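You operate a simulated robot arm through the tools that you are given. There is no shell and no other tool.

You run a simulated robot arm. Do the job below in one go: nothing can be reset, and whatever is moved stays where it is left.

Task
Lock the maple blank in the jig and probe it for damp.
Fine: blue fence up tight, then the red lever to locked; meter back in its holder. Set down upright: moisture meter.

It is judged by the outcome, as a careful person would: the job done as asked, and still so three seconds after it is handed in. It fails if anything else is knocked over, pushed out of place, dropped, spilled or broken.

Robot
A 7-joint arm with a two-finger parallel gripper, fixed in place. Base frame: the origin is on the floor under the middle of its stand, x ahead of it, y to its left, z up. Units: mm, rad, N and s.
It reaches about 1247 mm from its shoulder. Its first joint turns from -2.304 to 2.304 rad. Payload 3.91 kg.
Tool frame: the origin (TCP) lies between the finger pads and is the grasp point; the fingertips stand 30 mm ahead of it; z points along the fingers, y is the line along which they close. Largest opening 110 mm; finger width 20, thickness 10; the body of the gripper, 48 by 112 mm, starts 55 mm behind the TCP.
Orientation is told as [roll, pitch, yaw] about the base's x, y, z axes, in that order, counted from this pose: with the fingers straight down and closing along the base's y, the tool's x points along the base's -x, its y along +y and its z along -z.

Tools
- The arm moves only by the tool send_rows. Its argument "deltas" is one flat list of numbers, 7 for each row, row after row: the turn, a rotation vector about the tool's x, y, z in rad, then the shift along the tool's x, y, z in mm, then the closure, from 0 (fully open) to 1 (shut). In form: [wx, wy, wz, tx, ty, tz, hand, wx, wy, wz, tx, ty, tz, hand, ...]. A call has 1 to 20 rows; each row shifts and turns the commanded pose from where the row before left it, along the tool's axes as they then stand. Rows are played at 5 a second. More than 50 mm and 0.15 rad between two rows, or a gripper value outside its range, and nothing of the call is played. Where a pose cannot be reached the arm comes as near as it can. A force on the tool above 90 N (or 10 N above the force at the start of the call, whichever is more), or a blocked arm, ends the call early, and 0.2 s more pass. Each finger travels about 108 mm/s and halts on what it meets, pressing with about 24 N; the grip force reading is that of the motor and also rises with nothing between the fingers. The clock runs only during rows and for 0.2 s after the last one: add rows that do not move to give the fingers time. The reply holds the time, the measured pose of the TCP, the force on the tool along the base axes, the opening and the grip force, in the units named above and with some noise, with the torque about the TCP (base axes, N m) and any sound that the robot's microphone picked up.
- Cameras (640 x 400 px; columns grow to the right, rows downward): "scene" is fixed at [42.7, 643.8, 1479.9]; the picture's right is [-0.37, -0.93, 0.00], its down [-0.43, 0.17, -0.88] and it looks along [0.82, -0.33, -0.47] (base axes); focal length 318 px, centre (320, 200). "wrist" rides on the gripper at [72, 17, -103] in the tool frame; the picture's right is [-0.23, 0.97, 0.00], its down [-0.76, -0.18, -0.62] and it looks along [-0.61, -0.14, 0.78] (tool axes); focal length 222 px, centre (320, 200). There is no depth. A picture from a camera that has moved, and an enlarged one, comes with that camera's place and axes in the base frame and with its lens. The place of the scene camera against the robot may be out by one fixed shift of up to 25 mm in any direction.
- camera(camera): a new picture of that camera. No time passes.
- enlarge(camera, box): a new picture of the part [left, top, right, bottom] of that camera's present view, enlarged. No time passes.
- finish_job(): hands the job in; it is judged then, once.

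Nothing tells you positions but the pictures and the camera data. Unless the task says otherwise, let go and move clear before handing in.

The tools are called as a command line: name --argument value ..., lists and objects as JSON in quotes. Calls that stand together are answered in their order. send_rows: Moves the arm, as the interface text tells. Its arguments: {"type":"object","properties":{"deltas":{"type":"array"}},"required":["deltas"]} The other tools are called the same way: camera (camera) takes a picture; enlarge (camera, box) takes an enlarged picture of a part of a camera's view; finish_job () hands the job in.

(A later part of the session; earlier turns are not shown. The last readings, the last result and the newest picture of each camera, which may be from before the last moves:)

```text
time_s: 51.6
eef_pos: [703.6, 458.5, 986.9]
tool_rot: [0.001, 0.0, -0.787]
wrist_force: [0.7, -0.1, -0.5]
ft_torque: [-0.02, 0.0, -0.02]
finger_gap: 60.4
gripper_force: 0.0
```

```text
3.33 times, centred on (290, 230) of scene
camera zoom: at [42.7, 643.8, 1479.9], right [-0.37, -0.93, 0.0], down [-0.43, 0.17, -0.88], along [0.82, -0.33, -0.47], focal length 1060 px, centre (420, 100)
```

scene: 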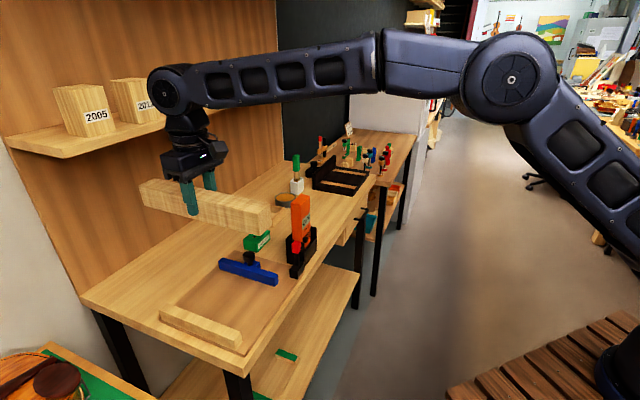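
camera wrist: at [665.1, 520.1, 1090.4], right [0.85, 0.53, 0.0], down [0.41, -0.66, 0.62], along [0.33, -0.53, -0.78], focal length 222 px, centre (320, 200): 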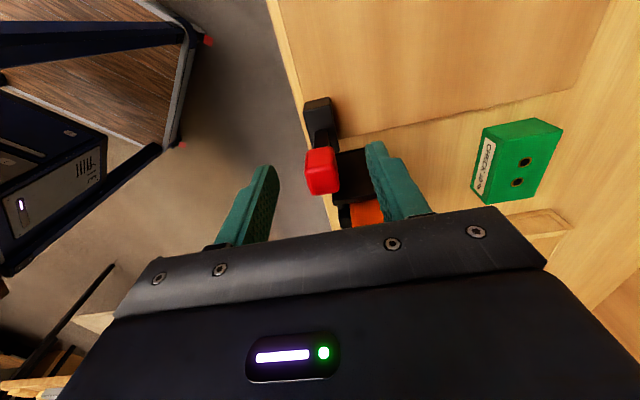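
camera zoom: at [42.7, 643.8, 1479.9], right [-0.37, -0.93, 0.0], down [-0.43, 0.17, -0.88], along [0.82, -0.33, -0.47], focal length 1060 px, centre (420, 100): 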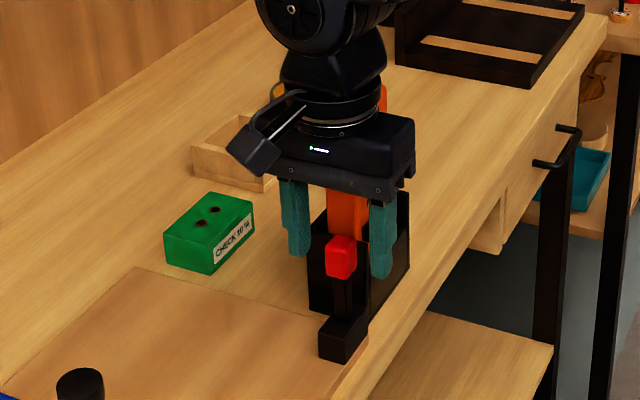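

send_rows --deltas '[0, 0, 0, 0, 0, 0, 0.62, 0, 0, 0, 0, 0, 0, 0.68, 0, 0, 0, 0, 0, 0, 0.68]'

enlarge --camera "wrist" --box '[220, 80, 420, 230]'

```text
time_s: 52.4
eef_pos: [703.4, 456.4, 987.7]
tool_rot: [0.001, 0.0, -0.788]
wrist_force: [-1.1, -0.8, 0.7]
ft_torque: [-0.02, -0.01, -0.03]
finger_gap: 35.1
gripper_force: 0.0
```

```text
2.67 times, centred on (320, 155) of wrist
camera zoom: at [665.1, 520.2, 1090.6], right [0.85, 0.53, 0.0], down [0.41, -0.66, 0.62], along [0.33, -0.53, -0.78], focal length 592 px, centre (320, 320)
```

zoom: 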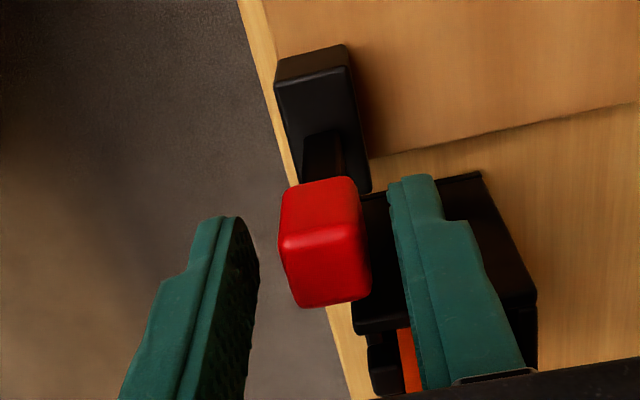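

send_rows --deltas '[0, 0, 0, 0, 4, 0, 0.68, 0, 0, 0, 0, 4, 0, 0.68, 0, 0, 0, 0, 4, 0, 0.68, 0, 0, 0, 0, 0, 0, 0.68]'

enlarge --camera "wrist" --box '[220, 80, 420, 230]'

enlarge --camera "scene" --box '[260, 200, 340, 290]'

```text
time_s: 53.4
eef_pos: [712.7, 464.6, 986.3]
tool_rot: [-0.003, 0.0, -0.787]
wrist_force: [-7.1, -5.9, -0.1]
ft_torque: [-0.12, 0.25, -0.02]
finger_gap: 40.2
gripper_force: 5.3
```

```text
2.67 times, centred on (320, 155) of wrist
camera zoom: at [673.5, 528.0, 1089.2], right [0.85, 0.53, 0.0], down [0.41, -0.66, 0.62], along [0.33, -0.53, -0.78], focal length 592 px, centre (320, 320)
```

zoom: 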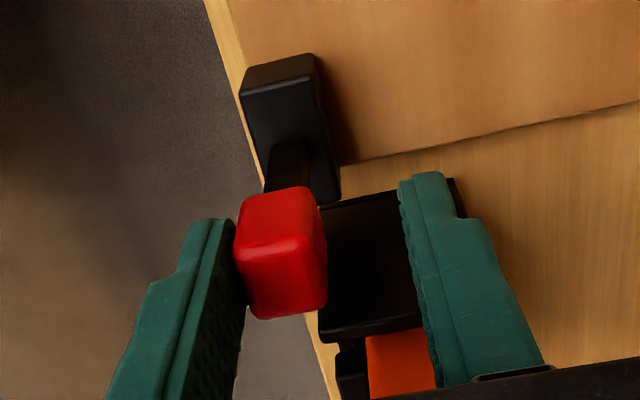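

```text
4.44 times, centred on (300, 245) of scene
camera zoom: at [42.7, 643.8, 1479.9], right [-0.37, -0.93, 0.0], down [-0.43, 0.17, -0.88], along [0.82, -0.33, -0.47], focal length 1413 px, centre (409, 0)
```

zoom: 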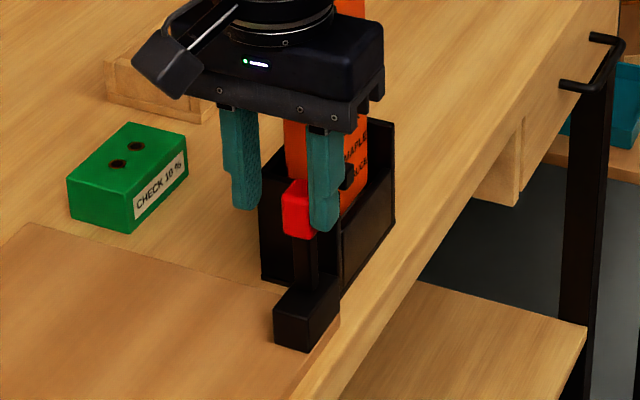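

Not toward the wall either. Trying the other way, toward the bench front.

send_rows --deltas '[0, 0, 0, 0, -8, 0, 0.68, 0, 0, 0, 0, -8, 0, 0.68, 0, 0, 0, 0, -4, 0, 0.68, 0, 0, 0, 0, -4, 0, 0.68, 0, 0, 0, 0, -4, 0, 0.68, 0, 0, 0, 0, 0, 0, 0.68]'

enlarge --camera "wrist" --box '[220, 80, 420, 230]'

enlarge --camera "scene" --box '[260, 200, 340, 290]'

```text
time_s: 54.8
eef_pos: [693.9, 444.5, 987.6]
tool_rot: [-0.001, 0.0, -0.788]
wrist_force: [0.3, 0.2, -0.1]
ft_torque: [0.03, 0.0, 0.03]
finger_gap: 35.6
gripper_force: 0.2
```

```text
2.67 times, centred on (320, 155) of wrist
camera zoom: at [654.3, 507.6, 1090.2], right [0.85, 0.53, 0.0], down [0.41, -0.66, 0.62], along [0.33, -0.53, -0.78], focal length 592 px, centre (320, 320)
```

zoom: 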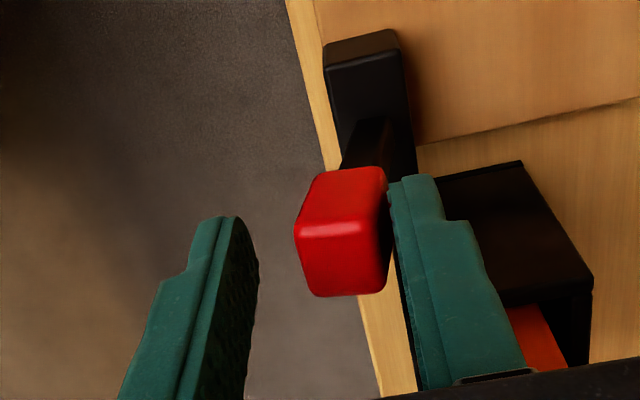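

```text
4.44 times, centred on (300, 245) of scene
camera zoom: at [42.7, 643.8, 1479.9], right [-0.37, -0.93, 0.0], down [-0.43, 0.17, -0.88], along [0.82, -0.33, -0.47], focal length 1413 px, centre (409, 0)
```

zoom: 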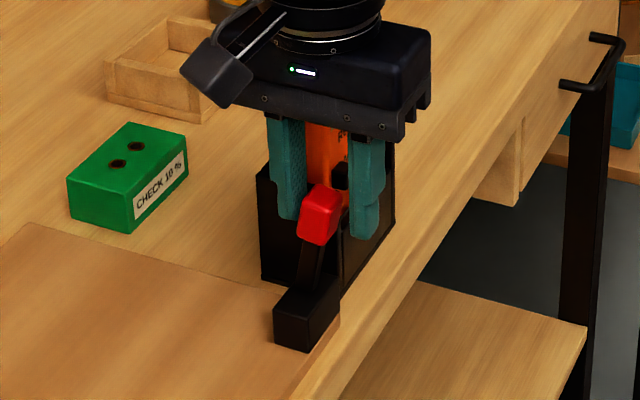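

The lever swings toward the bench front. I'll follow its arc down in steps.

send_rows --deltas '[0, 0, 0, 0, -8, 1.5, 0.68, 0, 0, 0, 0, -8, 2, 0.68, 0, 0, 0, 0, -8, 2, 0.68, 0, 0, 0, 0, -8, 4, 0.68, 0, 0, 0, 0, -7.5, 4, 0.68, 0, 0, 0, 0, 0, 0, 0.68]'

enlarge --camera "wrist" --box '[220, 80, 420, 230]'

enlarge --camera "scene" --box '[260, 200, 340, 290]'

```text
time_s: 56.2
eef_pos: [666.8, 417.9, 972.5]
tool_rot: [0.0, -0.001, -0.786]
wrist_force: [0.0, 0.7, 0.7]
ft_torque: [0.01, -0.03, 0.02]
finger_gap: 35.0
gripper_force: 0.0
```

```text
2.67 times, centred on (320, 155) of wrist
camera zoom: at [626.6, 480.6, 1075.9], right [0.85, 0.53, 0.0], down [0.41, -0.66, 0.62], along [0.33, -0.53, -0.78], focal length 592 px, centre (320, 320)
```

zoom: 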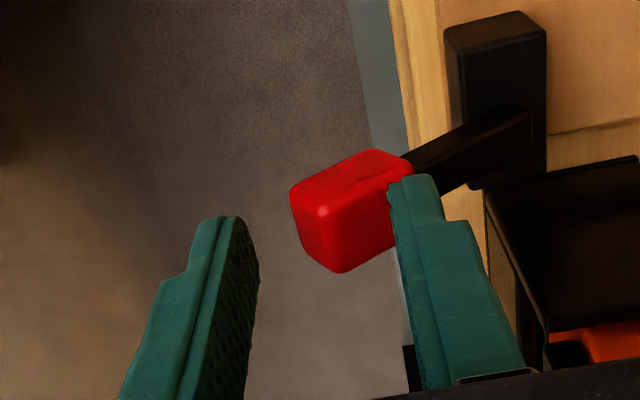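

```text
4.44 times, centred on (300, 245) of scene
camera zoom: at [42.7, 643.8, 1479.9], right [-0.37, -0.93, 0.0], down [-0.43, 0.17, -0.88], along [0.82, -0.33, -0.47], focal length 1413 px, centre (409, 0)
```

zoom: 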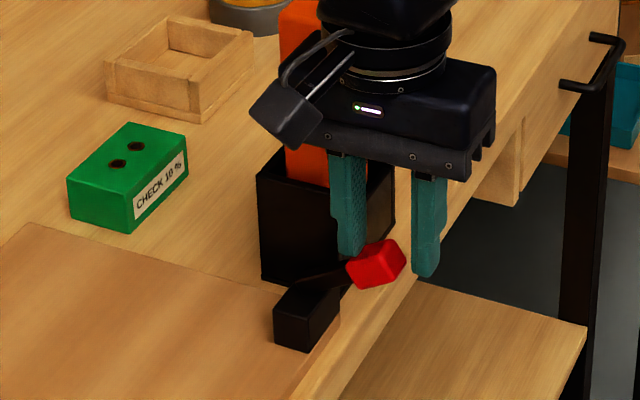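

send_rows --deltas '[0, 0, 0, 0, -7, 6, 0.68, 0, 0, 0, 0, -6, 6, 0.68, 0, 0, 0, 0, -5, 7, 0.68, 0, 0, 0, 0, -4, 7, 0.68, 0, 0, 0, 0, 0, 0, 0.68]'

enlarge --camera "wrist" --box '[220, 80, 420, 230]'

enlarge --camera "scene" --box '[260, 200, 340, 290]'

```text
time_s: 56.9
eef_pos: [661.4, 412.2, 970.1]
tool_rot: [0.026, 0.001, -0.784]
wrist_force: [8.5, 12.3, 27.5]
ft_torque: [0.8, -0.66, 0.09]
finger_gap: 42.6
gripper_force: 7.7
stopped in row 3: the force on the tool passed its limit at 102 N (the readings are from after the stop); the commanded pose is now the measured one
```

```text
2.67 times, centred on (320, 155) of wrist
camera zoom: at [619.6, 473.5, 1073.8], right [0.85, 0.53, 0.03], down [0.4, -0.68, 0.62], along [0.34, -0.51, -0.79], focal length 592 px, centre (320, 320)
```

zoom: 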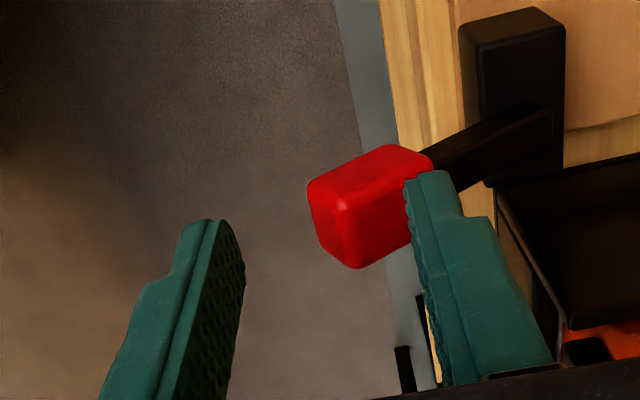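

```text
4.44 times, centred on (300, 245) of scene
camera zoom: at [42.7, 643.8, 1479.9], right [-0.37, -0.93, 0.0], down [-0.43, 0.17, -0.88], along [0.82, -0.33, -0.47], focal length 1413 px, centre (409, 0)
```

zoom: 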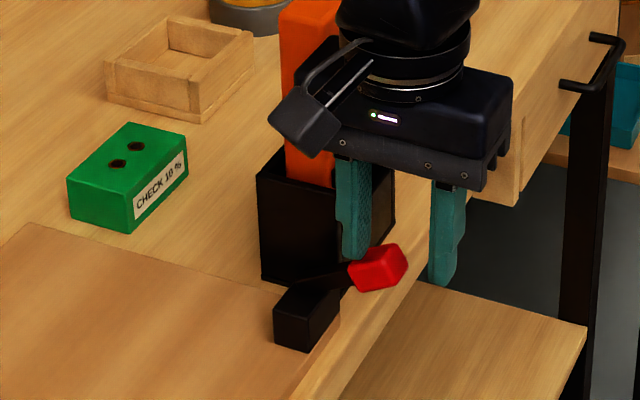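

The lever met its end stop (it no longer moves under load), so it is over at locked. I'll ease the finger off it and check.

send_rows --deltas '[0, 0, 0, 0, 5, -1, 0.68, 0, 0, 0, 0, 2, -10, 0.68, 0, 0, 0, 0, 0, -30, 0.6, 0, 0, 0, 0, 0, -40, 0.6, 0, 0, 0, 0, 0, 0, 0.6]'

camera --camera "wrist"

enlarge --camera "scene" --box '[260, 200, 340, 290]'

enlarge --camera "scene" --box '[140, 210, 340, 350]'

```text
time_s: 58.1
eef_pos: [663.7, 414.3, 1047.6]
tool_rot: [0.019, -0.001, -0.785]
wrist_force: [0.6, 0.4, 0.9]
ft_torque: [-0.03, -0.02, 0.01]
finger_gap: 43.7
gripper_force: 0.1
```

```text
taken
camera wrist: at [622.6, 475.4, 1151.3], right [0.85, 0.53, 0.02], down [0.4, -0.67, 0.62], along [0.34, -0.52, -0.78], focal length 222 px, centre (320, 200)
```

wrist: 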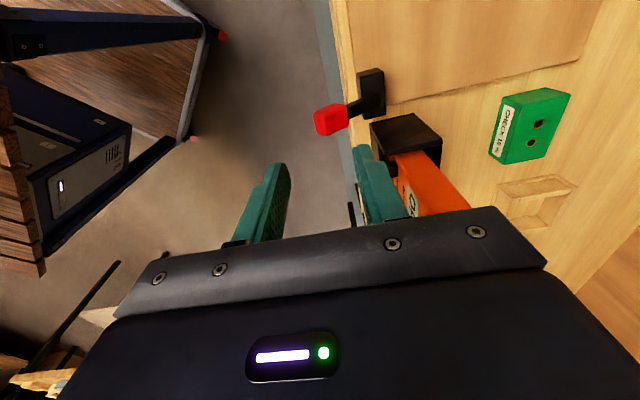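

```text
4.44 times, centred on (300, 245) of scene
camera zoom: at [42.7, 643.8, 1479.9], right [-0.37, -0.93, 0.0], down [-0.43, 0.17, -0.88], along [0.82, -0.33, -0.47], focal length 1413 px, centre (409, 0)
```

zoom: 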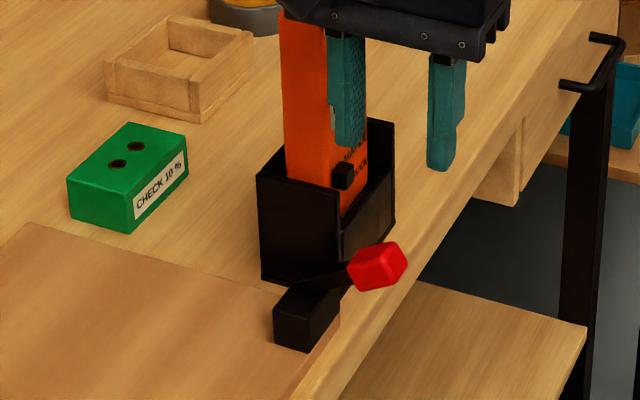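

```text
2.86 times, centred on (240, 280) of scene
camera zoom: at [42.7, 643.8, 1479.9], right [-0.37, -0.93, 0.0], down [-0.43, 0.17, -0.88], along [0.82, -0.33, -0.47], focal length 908 px, centre (549, -29)
```

zoom: 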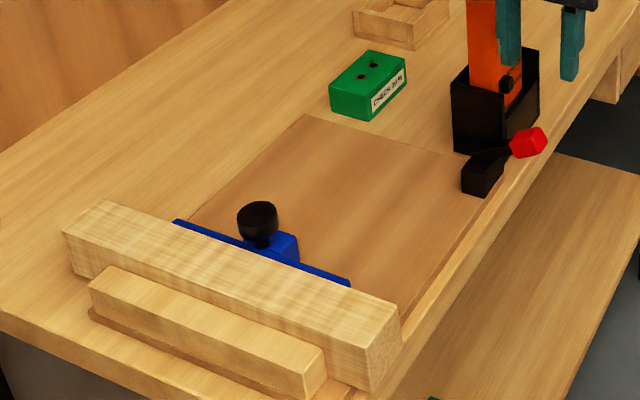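

Lever rests at its locked end, fence and blank sit tight. Now for the meter: rise, level the tool, turn back to the bench orientation and open.

send_rows --deltas '[0.02, 0, 0, 0, 0, -35, 0, 0, 0, 0, 0, 0, -38, 0, 0, 0, -0.143, 0, 0, 0, 0, 0, 0, -0.143, 0, 0, 0, 0, 0, 0, -0.143, 0, 0, 0, 0, 0, 0, -0.143, 0, 0, 0, 0, 0, 0, -0.143, 0, 0, 0, 0, 0, 0, -0.143, 0, 0, 0, 0, 0, 0, -0.143, 0, 0, 0, 0, 0, 0, -0.143, 0, 0, 0, 0, 0, 0, -0.143, 0, 0, 0, 0, 0, 0, -0.143, 0, 0, 0, 0, 0, 0, -0.14, 0, 0, 0, 0, 0, 0, 0, 0, 0, 0, 0]'

camera --camera "wrist"

```text
time_s: 61.1
eef_pos: [663.4, 414.7, 1120.5]
tool_rot: [0.0, -0.002, 0.788]
wrist_force: [0.0, 0.3, -0.1]
ft_torque: [-0.03, -0.04, 0.04]
finger_gap: 110.0
gripper_force: 0.0
```

```text
taken
camera wrist: at [599.2, 374.7, 1224.2], right [-0.53, 0.85, 0.0], down [0.66, 0.41, 0.62], along [0.53, 0.33, -0.78], focal length 222 px, centre (320, 200)
```

wrist: 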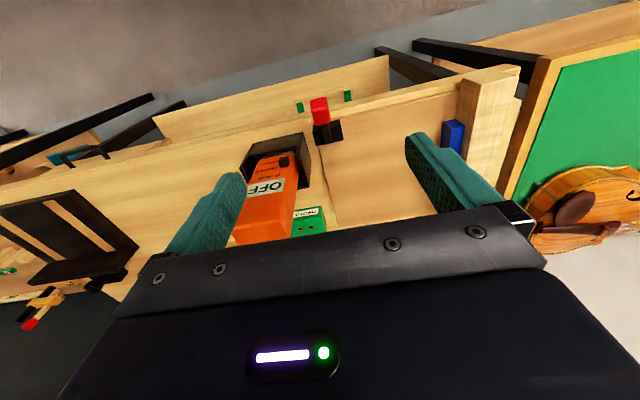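

send_rows --deltas '[0, 0, 0, -22, -22.3, 0, 0, 0, 0, 0, -22, -22.3, 0, 0, 0, 0, 0, -22, -22.3, 0, 0, 0, 0, 0, -21.6, -22.3, 0, 0, 0, 0, 0, 0, 0, 0, 0]'

camera --camera "wrist"

enlarge --camera "scene" --box '[240, 130, 360, 280]'

```text
time_s: 62.3
eef_pos: [789.3, 414.1, 1121.3]
tool_rot: [0.001, 0.0, 0.785]
wrist_force: [-0.3, 1.0, 0.3]
ft_torque: [0.0, 0.01, 0.0]
finger_gap: 110.4
gripper_force: 0.0
```

```text
taken
camera wrist: at [725.6, 374.9, 1224.7], right [-0.53, 0.85, 0.0], down [0.67, 0.41, 0.62], along [0.53, 0.33, -0.78], focal length 222 px, centre (320, 200)
```

wrist: 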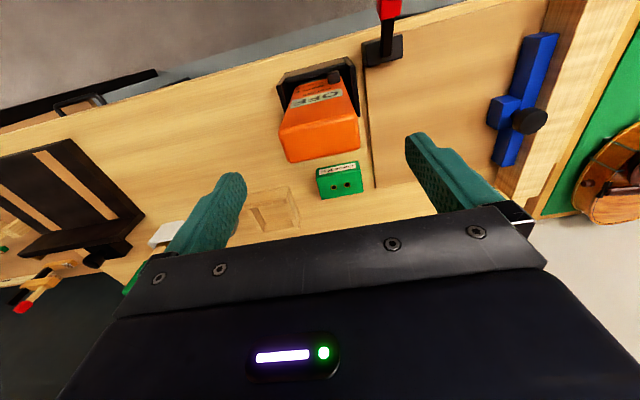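

```text
2.67 times, centred on (300, 205) of scene
camera zoom: at [42.7, 643.8, 1479.9], right [-0.37, -0.93, 0.0], down [-0.43, 0.17, -0.88], along [0.82, -0.33, -0.47], focal length 848 px, centre (373, 187)
```

zoom: 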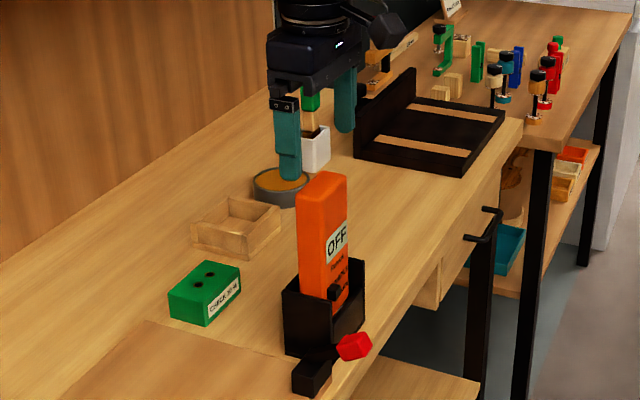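

enlarge --camera "wrist" --box '[260, 50, 380, 170]'

```text
3.33 times, centred on (320, 110) of wrist
camera zoom: at [725.6, 374.9, 1224.7], right [-0.53, 0.85, 0.0], down [0.67, 0.41, 0.62], along [0.53, 0.33, -0.78], focal length 740 px, centre (320, 500)
```

zoom: 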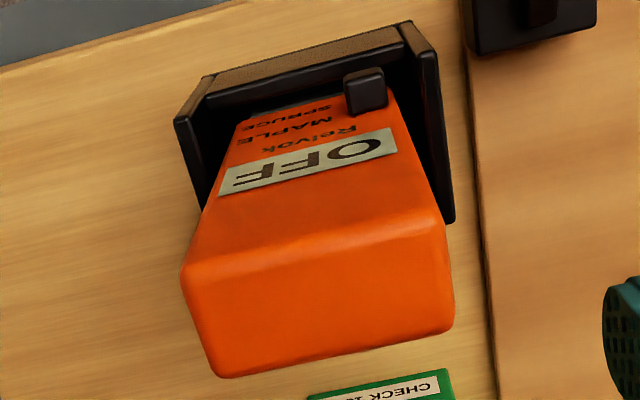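

The meter top is centred between the fingers (u≈265, v≈851, top z≈1056). Descending to grip its upper part, above the slider.

send_rows --deltas '[0, 0, 0, 0, 0, 40, 0, 0, 0, 0, 0, 0, 40, 0, 0, 0, 0, 0, 0, 28, 0, 0, 0, 0, 0, 0, 0, 0]'

camera --camera "wrist"

enlarge --camera "scene" --box '[240, 150, 360, 280]'

```text
time_s: 63.3
eef_pos: [787.5, 414.5, 1013.0]
tool_rot: [0.001, 0.0, 0.783]
wrist_force: [0.6, 0.3, -0.3]
ft_torque: [0.03, 0.01, -0.01]
finger_gap: 110.1
gripper_force: 0.2
```

```text
taken
camera wrist: at [723.8, 374.9, 1116.5], right [-0.53, 0.85, 0.0], down [0.66, 0.41, 0.62], along [0.53, 0.33, -0.78], focal length 222 px, centre (320, 200)
```

wrist: 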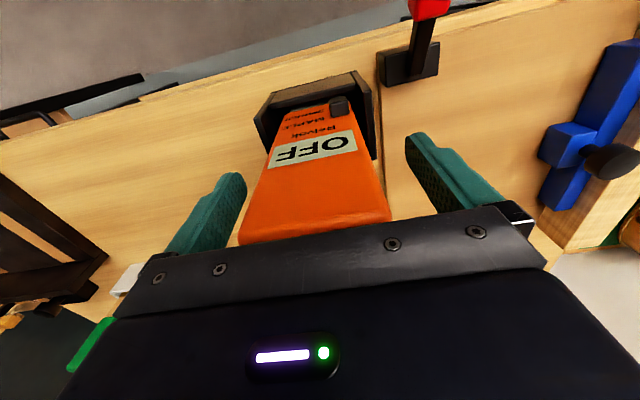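

```text
3.08 times, centred on (300, 215) of scene
camera zoom: at [42.7, 643.8, 1479.9], right [-0.37, -0.93, 0.0], down [-0.43, 0.17, -0.88], along [0.82, -0.33, -0.47], focal length 978 px, centre (382, 154)
```

zoom: 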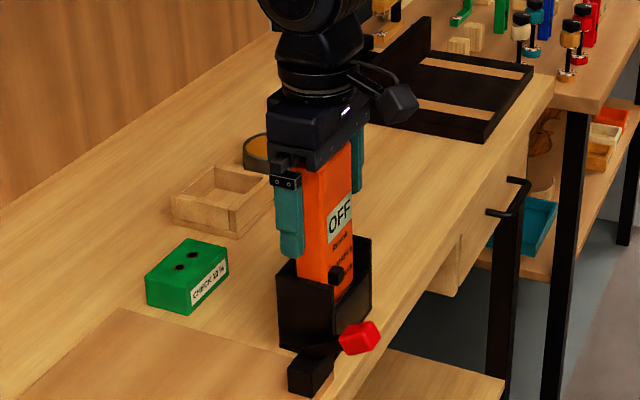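

send_rows --deltas '[0, 0, 0, 0, 0, 0, 0.3, 0, 0, 0, 0, 0, 0, 0.6, 0, 0, 0, 0, 0, 0, 0.7, 0, 0, 0, 0, 0, 0, 0.7]'

camera --camera "wrist"

```text
time_s: 64.3
eef_pos: [786.6, 413.9, 1012.3]
tool_rot: [0.001, 0.0, 0.784]
wrist_force: [-0.1, -0.8, 0.6]
ft_torque: [-0.06, -0.09, 0.01]
finger_gap: 63.7
gripper_force: 24.0
```

```text
taken
camera wrist: at [724.0, 374.8, 1116.7], right [-0.53, 0.85, 0.0], down [0.67, 0.41, 0.62], along [0.53, 0.33, -0.78], focal length 222 px, centre (320, 200)
```

wrist: 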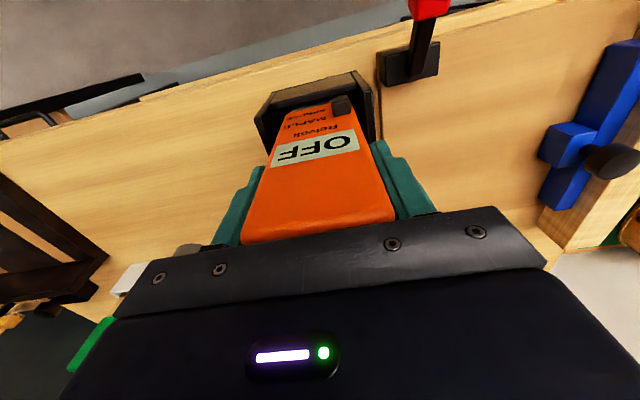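

Gripped at 63.7 mm. Lifting straight out of the holder; the grip pose to return to is about (787, 414, 1012.5).

send_rows --deltas '[0, 0, 0, 0, 0, -8, 0.7, 0, 0, 0, 0, 0, -20, 0.7, 0, 0, 0, 0, 0, -30, 0.7, 0, 0, 0, 0, 0, -30, 0.7, 0, 0, 0, 0, 0, -30, 0.7, 0, 0, 0, 0, 0, 0, 0.7]'

camera --camera "wrist"

enlarge --camera "scene" --box '[240, 120, 360, 280]'

```text
time_s: 65.7
eef_pos: [789.2, 411.3, 1131.9]
tool_rot: [0.0, 0.003, 0.784]
wrist_force: [0.4, 0.5, -2.7]
ft_torque: [0.03, 0.01, -0.03]
finger_gap: 64.0
gripper_force: 23.7
```

```text
taken
camera wrist: at [725.7, 372.7, 1234.2], right [-0.53, 0.85, 0.0], down [0.67, 0.41, 0.62], along [0.53, 0.33, -0.78], focal length 222 px, centre (320, 200)
```

wrist: 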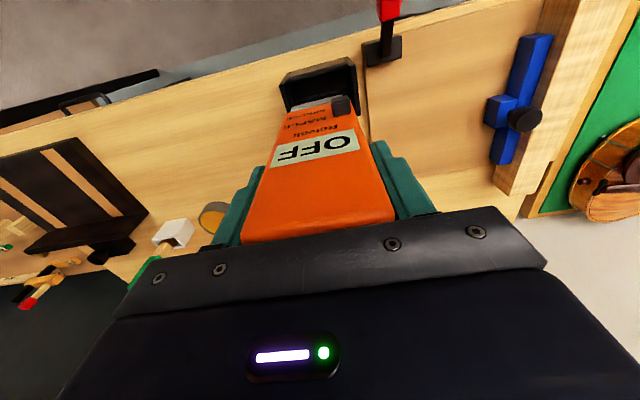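

```text
2.50 times, centred on (300, 200) of scene
camera zoom: at [42.7, 643.8, 1479.9], right [-0.37, -0.93, 0.0], down [-0.43, 0.17, -0.88], along [0.82, -0.33, -0.47], focal length 795 px, centre (370, 200)
```

zoom: 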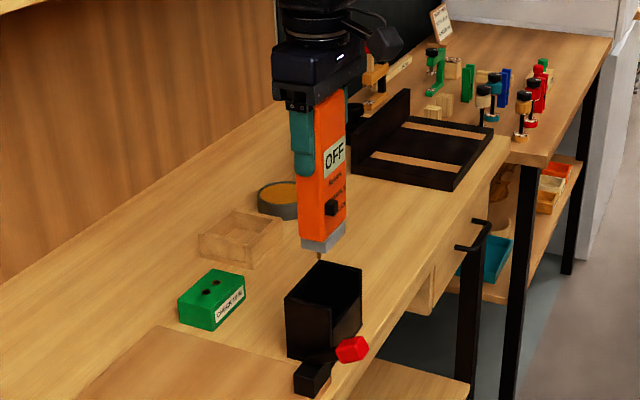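

enlarge --camera "scene" --box '[288, 165, 318, 230]'

enlarge --camera "wrist" --box '[260, 80, 380, 190]'

```text
6.15 times, centred on (303, 198) of scene
camera zoom: at [42.7, 643.8, 1479.9], right [-0.37, -0.93, 0.0], down [-0.43, 0.17, -0.88], along [0.82, -0.33, -0.47], focal length 1956 px, centre (425, 215)
```

zoom: 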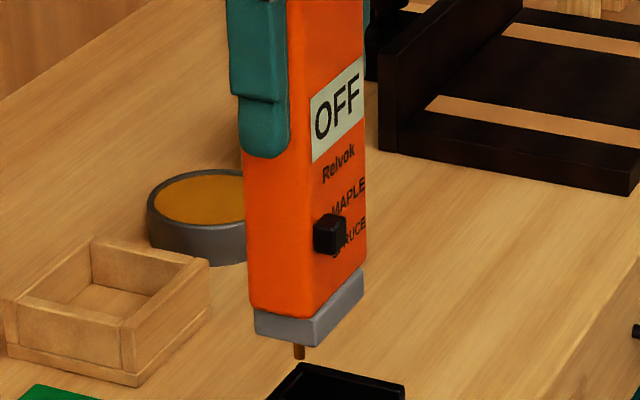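

```text
3.64 times, centred on (320, 135) of wrist
camera zoom: at [725.7, 372.7, 1234.2], right [-0.53, 0.85, 0.0], down [0.67, 0.41, 0.62], along [0.53, 0.33, -0.78], focal length 808 px, centre (320, 436)
```

zoom: 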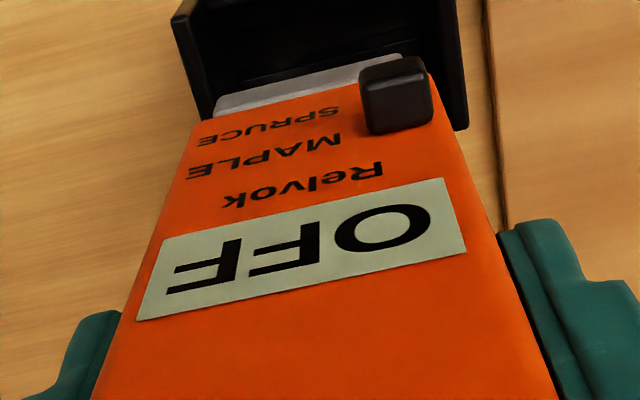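

The meter is out, with two pins under a grey foot. Before probing I'll turn its face toward the scene camera to be certain of the species slider.

send_rows --deltas '[0, 0, 0.135, 0, 0, -10, 0.7, 0, 0, 0.135, 0, 0, 0, 0.7, 0, 0, 0.135, 0, 0, 0, 0.7, 0, 0, 0.135, 0, 0, 0, 0.7, 0, 0, 0.135, 0, 0, 0, 0.7, 0, 0, 0.135, 0, 0, 0, 0.7, 0, 0, 0.135, 0, 0, 0, 0.7, 0, 0, 0.135, 0, 0, 0, 0.7, 0, 0, 0, 0, 0, 0, 0.7]'

enlarge --camera "scene" --box '[285, 150, 325, 230]'

enlarge --camera "scene" --box '[290, 185, 320, 215]'

```text
time_s: 67.7
eef_pos: [787.9, 413.6, 1142.0]
tool_rot: [-0.002, 0.0, -0.295]
wrist_force: [0.7, -0.1, -2.9]
ft_torque: [-0.01, 0.0, -0.03]
finger_gap: 64.1
gripper_force: 24.1
```

```text
5.00 times, centred on (305, 190) of scene
camera zoom: at [42.7, 643.8, 1479.9], right [-0.37, -0.93, 0.0], down [-0.43, 0.17, -0.88], along [0.82, -0.33, -0.47], focal length 1589 px, centre (395, 250)
```

zoom: 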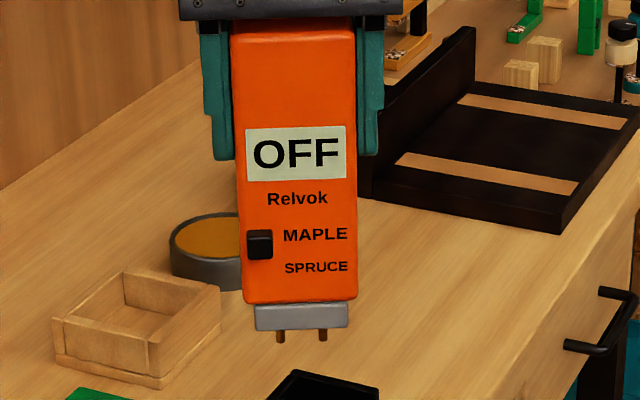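

```text
13.33 times, centred on (305, 200) of scene
camera zoom: at [42.7, 643.8, 1479.9], right [-0.37, -0.93, 0.0], down [-0.43, 0.17, -0.88], along [0.82, -0.33, -0.47], focal length 4238 px, centre (520, 200)
```

zoom: 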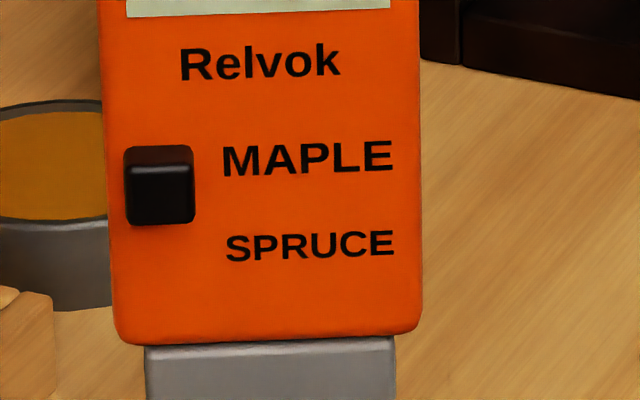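

Straight on, the slider's base is level with its MAPLE stop (about 80% toward MAPLE, matching a ±6 mm travel), so the setting is right. I'll turn back and carry the meter over the blank, away from the fence knob.

send_rows --deltas '[0, 0, -0.135, 0, 0, 0, 0.7, 0, 0, -0.135, 0, 0, 0, 0.7, 0, 0, -0.135, 0, 0, 0, 0.7, 0, 0, -0.135, 0, 0, 0, 0.7, 0, 0, -0.135, 0, 0, 0, 0.7, 0, 0, -0.135, 0, 0, 0, 0.7, 0, 0, -0.135, 0, 0, 0, 0.7, 0, 0, -0.135, 0, 0, 0, 0.7, 0, 0, 0, -4.4, 44, 0, 0.7, 0, 0, 0, -4.4, 44, 0, 0.7, 0, 0, 0, -4.4, 44, 0, 0.7, 0, 0, 0, -4.4, 44, 0, 0.7, 0, 0, 0, -4.4, 44, 0, 0.7, 0, 0, 0, -4.4, 44, 0, 0.7, 0, 0, 0, -4.4, 44, 0, 0.7, 0, 0, 0, 0, 0, 0, 0.7]'

camera --camera "wrist"

enlarge --camera "scene" --box '[130, 150, 330, 350]'

```text
time_s: 71.1
eef_pos: [591.7, 654.3, 1141.0]
tool_rot: [-0.001, 0.0, 0.782]
wrist_force: [-0.6, -0.3, -1.4]
ft_torque: [0.04, 0.02, 0.01]
finger_gap: 63.5
gripper_force: 23.8
```

```text
taken
camera wrist: at [528.3, 614.8, 1244.4], right [-0.53, 0.85, 0.0], down [0.67, 0.41, 0.62], along [0.53, 0.33, -0.78], focal length 222 px, centre (320, 200)
```

wrist: 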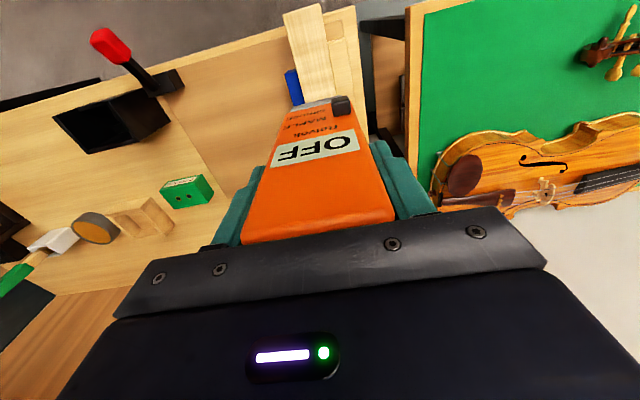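

```text
2.00 times, centred on (230, 250) of scene
camera zoom: at [42.7, 643.8, 1479.9], right [-0.37, -0.93, 0.0], down [-0.43, 0.17, -0.88], along [0.82, -0.33, -0.47], focal length 636 px, centre (500, 100)
```

zoom: 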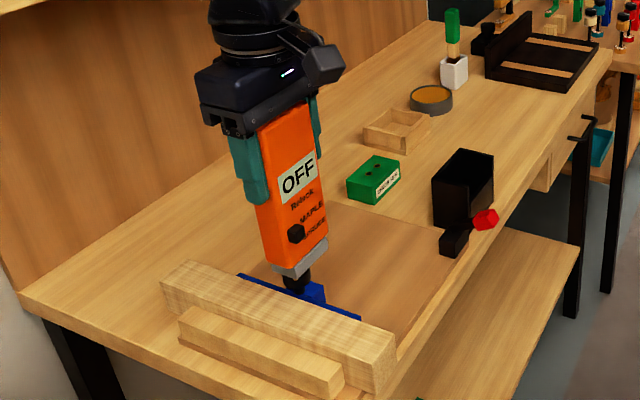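

enlarge --camera "wrist" --box '[260, 0, 400, 120]'

```text
3.33 times, centred on (330, 60) of wrist
camera zoom: at [528.3, 614.8, 1244.4], right [-0.53, 0.85, 0.0], down [0.67, 0.41, 0.62], along [0.53, 0.33, -0.78], focal length 740 px, centre (287, 667)
```

zoom: 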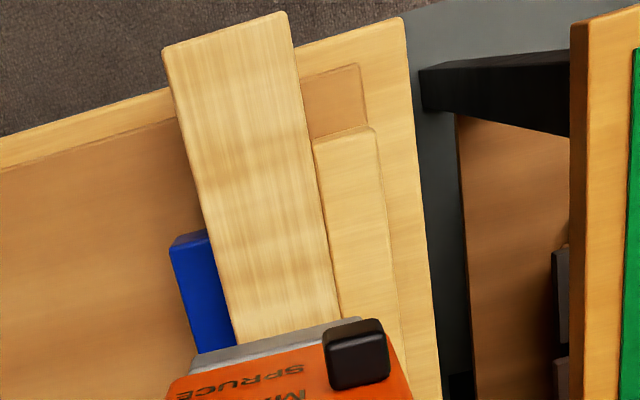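

The blank's top runs u≈-63…-21 and butts against the stop; the pins will land inside it at u≈-44, v≈881. Lowering toward the wood.

send_rows --deltas '[0, 0, 0, 0, 0, 30, 0.7, 0, 0, 0, 0, 0, 20, 0.7, 0, 0, 0, 0, 0, 8, 0.7, 0, 0, 0, 0, 0, 0, 0.7]'

enlarge --camera "scene" --box '[180, 190, 290, 310]'

enlarge --camera "wrist" --box '[260, 20, 400, 140]'

```text
time_s: 72.1
eef_pos: [591.7, 654.2, 1083.2]
tool_rot: [-0.002, 0.0, 0.784]
wrist_force: [0.3, 1.1, -3.0]
ft_torque: [0.01, -0.01, 0.0]
finger_gap: 63.8
gripper_force: 24.0
```

```text
3.33 times, centred on (235, 250) of scene
camera zoom: at [42.7, 643.8, 1479.9], right [-0.37, -0.93, 0.0], down [-0.43, 0.17, -0.88], along [0.82, -0.33, -0.47], focal length 1060 px, centre (603, 33)
```

zoom: 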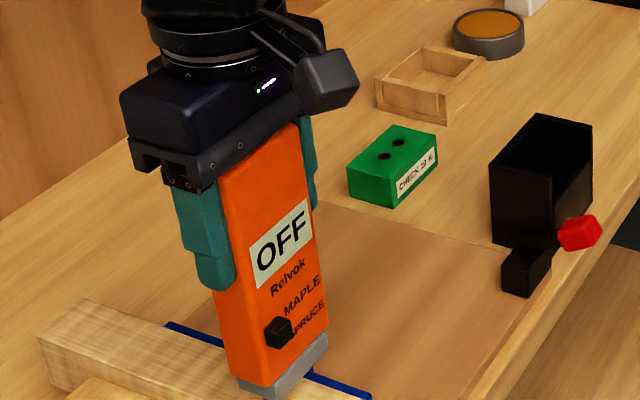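

```text
3.33 times, centred on (330, 80) of wrist
camera zoom: at [528.8, 614.8, 1186.1], right [-0.53, 0.85, 0.0], down [0.67, 0.41, 0.62], along [0.53, 0.33, -0.78], focal length 740 px, centre (287, 600)
```

zoom: 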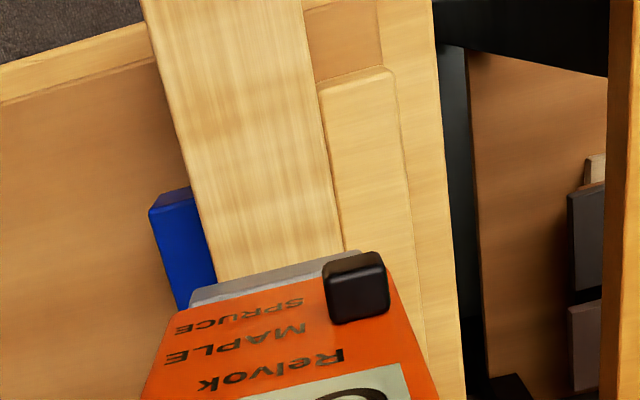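

enlarge --camera "scene" --box '[200, 270, 290, 330]'

send_rows --deltas '[0, 0, 0, 0, 0, 4, 0.7, 0, 0, 0, 0, 0, 4, 0.7, 0, 0, 0, 0, 0, 0, 0.7]'

enlarge --camera "scene" --box '[200, 270, 290, 330]'

```text
6.67 times, centred on (245, 300) of scene
camera zoom: at [42.7, 643.8, 1479.9], right [-0.37, -0.93, 0.0], down [-0.43, 0.17, -0.88], along [0.82, -0.33, -0.47], focal length 2119 px, centre (820, -467)
```

zoom: 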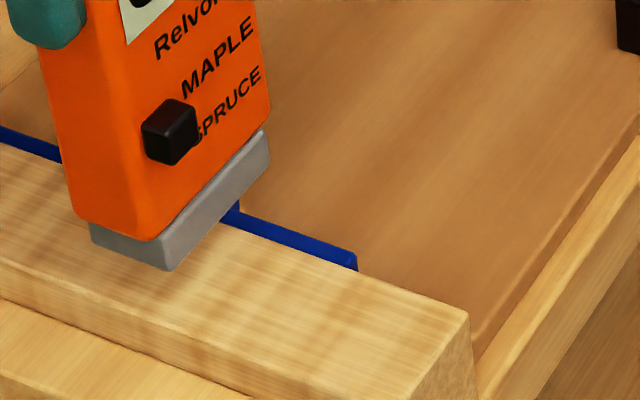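

```text
time_s: 72.9
eef_pos: [593.7, 652.7, 1074.4]
tool_rot: [0.0, 0.0, 0.784]
wrist_force: [0.7, 0.0, -2.1]
ft_torque: [0.01, 0.01, 0.0]
finger_gap: 63.8
gripper_force: 24.4
```

```text
6.67 times, centred on (245, 300) of scene
camera zoom: at [42.7, 643.8, 1479.9], right [-0.37, -0.93, 0.0], down [-0.43, 0.17, -0.88], along [0.82, -0.33, -0.47], focal length 2119 px, centre (820, -467)
```

zoom: 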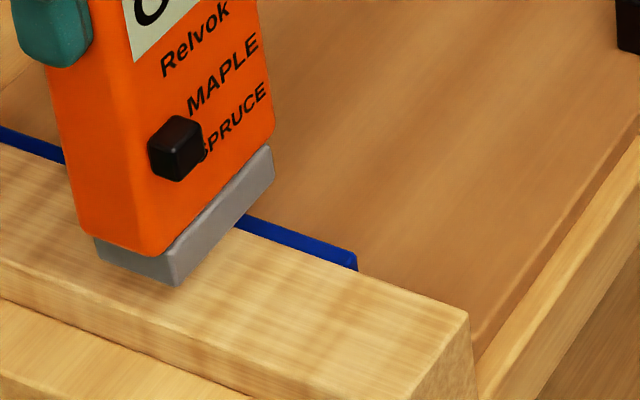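

send_rows --deltas '[0, 0, 0, 0, 0, 2, 0.7, 0, 0, 0, 0, 0, 2, 0.7, 0, 0, 0, 0, 0, 0, 0.7]'

enlarge --camera "scene" --box '[195, 210, 295, 330]'

```text
time_s: 73.7
eef_pos: [591.7, 654.7, 1072.2]
tool_rot: [0.0, 0.001, 0.783]
wrist_force: [-0.5, -0.1, -3.4]
ft_torque: [-0.02, -0.01, 0.0]
finger_gap: 63.9
gripper_force: 24.0
```

```text
3.33 times, centred on (245, 270) of scene
camera zoom: at [42.7, 643.8, 1479.9], right [-0.37, -0.93, 0.0], down [-0.43, 0.17, -0.88], along [0.82, -0.33, -0.47], focal length 1060 px, centre (570, -33)
```

zoom: 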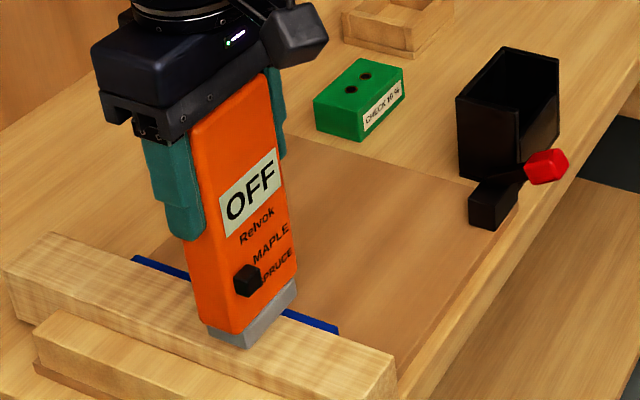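

send_rows --deltas '[0, 0, 0, 0, 0, 2, 0.7, 0, 0, 0, 0, 0, 2, 0.7, 0, 0, 0, 0, 0, 0, 0.7]'

enlarge --camera "scene" --box '[195, 210, 295, 330]'

```text
time_s: 74.5
eef_pos: [591.6, 653.6, 1068.4]
tool_rot: [0.0, 0.001, 0.784]
wrist_force: [1.0, -0.1, 6.0]
ft_torque: [-0.06, 0.02, -0.03]
finger_gap: 63.9
gripper_force: 23.9
```

```text
3.33 times, centred on (245, 270) of scene
camera zoom: at [42.7, 643.8, 1479.9], right [-0.37, -0.93, 0.0], down [-0.43, 0.17, -0.88], along [0.82, -0.33, -0.47], focal length 1060 px, centre (570, -33)
```

zoom: 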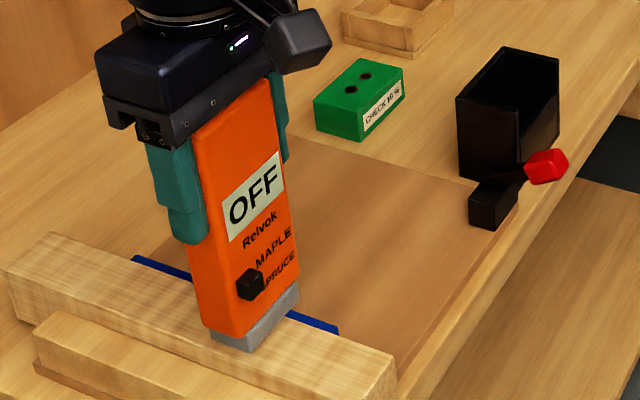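

The pins have touched (about 9 N of contact). I'll hold a moment, press slightly more, and watch the display.

send_rows --deltas '[0, 0, 0, 0, 0, 0.7, 0.7, 0, 0, 0, 0, 0, 0, 0.7, 0, 0, 0, 0, 0, 0, 0.7, 0, 0, 0, 0, 0, 0, 0.7, 0, 0, 0, 0, 0, 0, 0.7]'

enlarge --camera "scene" --box '[195, 210, 295, 330]'

enlarge --camera "wrist" --box '[240, 60, 400, 250]'

```text
time_s: 75.7
eef_pos: [591.4, 652.5, 1066.6]
tool_rot: [0.0, 0.001, 0.783]
wrist_force: [1.5, -0.8, 18.3]
ft_torque: [0.04, -0.13, 0.0]
finger_gap: 64.0
gripper_force: 24.4
```

```text
3.33 times, centred on (245, 270) of scene
camera zoom: at [42.7, 643.8, 1479.9], right [-0.37, -0.93, 0.0], down [-0.43, 0.17, -0.88], along [0.82, -0.33, -0.47], focal length 1060 px, centre (570, -33)
```

zoom: 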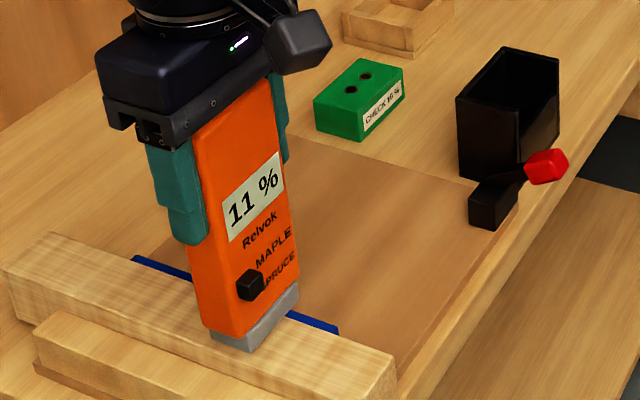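

```text
2.11 times, centred on (320, 155) of wrist
camera zoom: at [528.4, 613.7, 1170.3], right [-0.53, 0.85, 0.0], down [0.66, 0.41, 0.62], along [0.53, 0.33, -0.78], focal length 468 px, centre (320, 295)
```

zoom: 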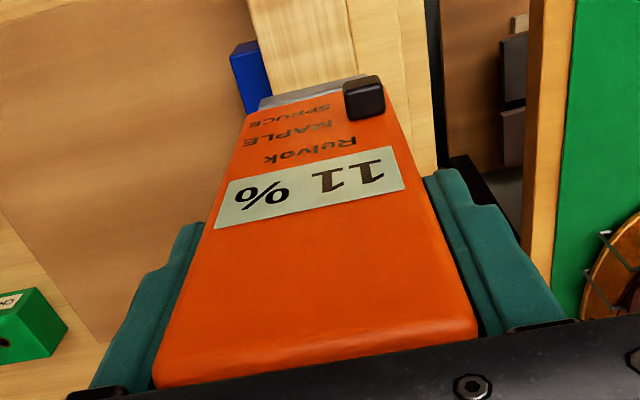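

The display reads 11 %. I'll hold a second more for a settled reading, then lift off.

send_rows --deltas '[0, 0, 0, 0, 0, 0, 0.7, 0, 0, 0, 0, 0, 0, 0.7, 0, 0, 0, 0, 0, 0, 0.7, 0, 0, 0, 0, 0, 0, 0.7, 0, 0, 0, 0, 0, 0, 0.7]'

enlarge --camera "scene" --box '[195, 210, 295, 330]'

```text
time_s: 76.9
eef_pos: [592.0, 653.5, 1066.9]
tool_rot: [0.0, 0.001, 0.785]
wrist_force: [1.4, -0.2, 16.6]
ft_torque: [0.11, -0.15, -0.01]
finger_gap: 63.8
gripper_force: 23.8
```

```text
3.33 times, centred on (245, 270) of scene
camera zoom: at [42.7, 643.8, 1479.9], right [-0.37, -0.93, 0.0], down [-0.43, 0.17, -0.88], along [0.82, -0.33, -0.47], focal length 1060 px, centre (570, -33)
```

zoom: 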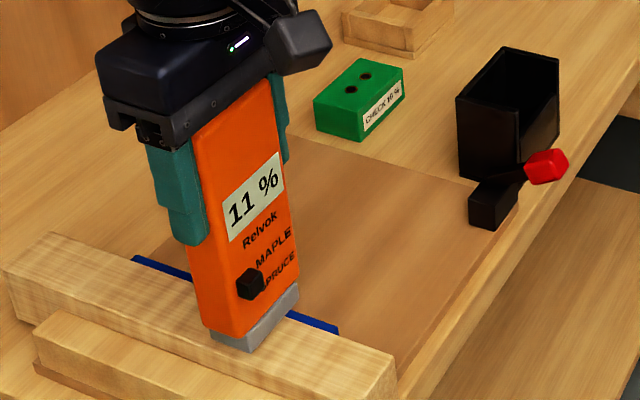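

Stable 11 % on the MAPLE setting. Lifting off and carrying the meter back above its holder.

send_rows --deltas '[0, 0, 0, 0, 0, -5, 0.7, 0, 0, 0, 0, 0, -20, 0.7, 0, 0, 0, 0, 0, -30, 0.7, 0, 0, 0, 0, 0, -30, 0.7, 0, 0, 0, 4.5, -43.9, 0, 0.7, 0, 0, 0, 4.5, -43.9, 0, 0.7, 0, 0, 0, 4.5, -43.9, 0, 0.7, 0, 0, 0, 4.5, -43.9, 0, 0.7, 0, 0, 0, 4.5, -43.9, 0, 0.7, 0, 0, 0, 4.5, -43.9, 0, 0.7, 0, 0, 0, 4.5, -43.9, 0, 0.7, 0, 0, 0, 0, 0, 0, 0.7, 0, 0, 0, 0, 0, 0, 0.7]'

camera --camera "wrist"

enlarge --camera "scene" --box '[240, 120, 360, 280]'

```text
time_s: 79.7
eef_pos: [787.9, 414.4, 1151.1]
tool_rot: [0.001, 0.0, 0.784]
wrist_force: [-0.1, -0.9, -2.8]
ft_torque: [-0.03, 0.03, -0.03]
finger_gap: 63.7
gripper_force: 24.4
```

```text
taken
camera wrist: at [724.4, 375.2, 1255.6], right [-0.53, 0.85, 0.0], down [0.66, 0.41, 0.62], along [0.53, 0.33, -0.78], focal length 222 px, centre (320, 200)
```

wrist: 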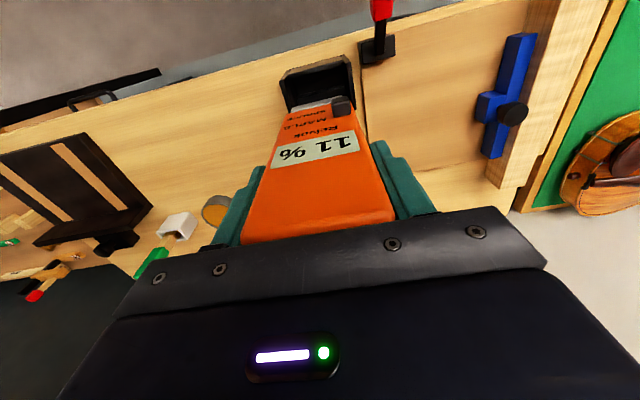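

```text
2.50 times, centred on (300, 200) of scene
camera zoom: at [42.7, 643.8, 1479.9], right [-0.37, -0.93, 0.0], down [-0.43, 0.17, -0.88], along [0.82, -0.33, -0.47], focal length 795 px, centre (370, 200)
```

zoom: 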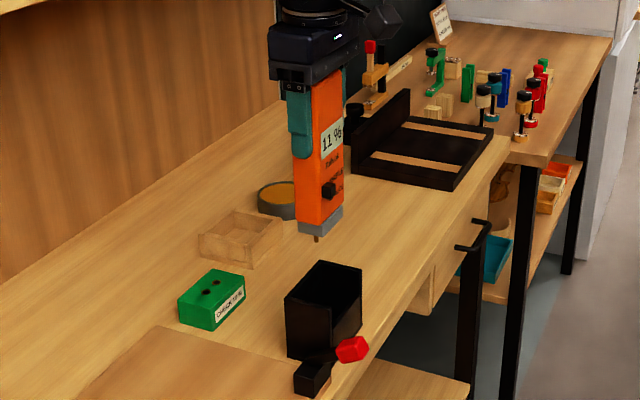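

Lined up with the original grip pose. Lowering into the holder in stages.

send_rows --deltas '[0, 0, 0, 0, 0, 30, 0.7, 0, 0, 0, 0, 0, 30, 0.7, 0, 0, 0, 0, 0, 25, 0.7, 0, 0, 0, 0, 0, 15, 0.7, 0, 0, 0, 0, 0, 0, 0.7]'

enlarge --camera "scene" --box '[260, 180, 340, 280]'

enlarge --camera "wrist" --box '[240, 40, 400, 200]'

```text
time_s: 80.9
eef_pos: [787.0, 414.2, 1051.3]
tool_rot: [-0.001, 0.001, 0.785]
wrist_force: [0.2, -0.5, -2.7]
ft_torque: [0.04, -0.01, -0.01]
finger_gap: 63.7
gripper_force: 23.3
```

```text
4.00 times, centred on (300, 230) of scene
camera zoom: at [42.7, 643.8, 1479.9], right [-0.37, -0.93, 0.0], down [-0.43, 0.17, -0.88], along [0.82, -0.33, -0.47], focal length 1271 px, centre (400, 80)
```

zoom: 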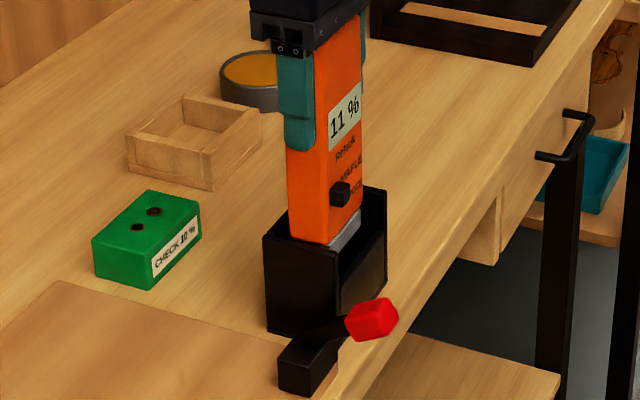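

```text
2.50 times, centred on (320, 120) of wrist
camera zoom: at [723.3, 373.7, 1154.3], right [-0.53, 0.85, 0.0], down [0.67, 0.41, 0.62], along [0.53, 0.33, -0.78], focal length 555 px, centre (320, 400)
```

zoom: 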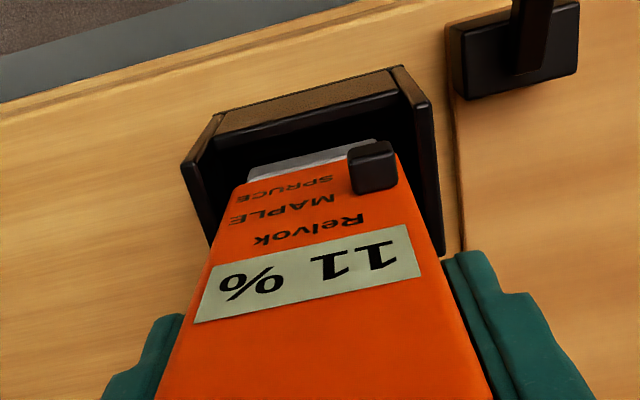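

send_rows --deltas '[0, 0, 0, 0, 0, 12, 0.7, 0, 0, 0, 0, 0, 12, 0.7, 0, 0, 0, 0, 0, 9, 0.7, 0, 0, 0, 0, 0, 0, 0.7]'

send_rows --deltas '[0, 0, 0, 0, 0, 2, 0.7, 0, 0, 0, 0, 0, 2, 0.7, 0, 0, 0, 0, 0, 0, 0.7]'

```text
time_s: 81.9
eef_pos: [787.6, 413.3, 1019.4]
tool_rot: [-0.002, -0.001, 0.783]
wrist_force: [-0.3, 0.1, -2.6]
ft_torque: [-0.02, 0.02, 0.0]
finger_gap: 63.9
gripper_force: 24.2
```

```text
time_s: 82.7
eef_pos: [786.9, 412.5, 1013.8]
tool_rot: [-0.001, -0.001, 0.783]
wrist_force: [0.3, 0.1, -1.8]
ft_torque: [-0.01, 0.01, -0.01]
finger_gap: 63.9
gripper_force: 24.1
```

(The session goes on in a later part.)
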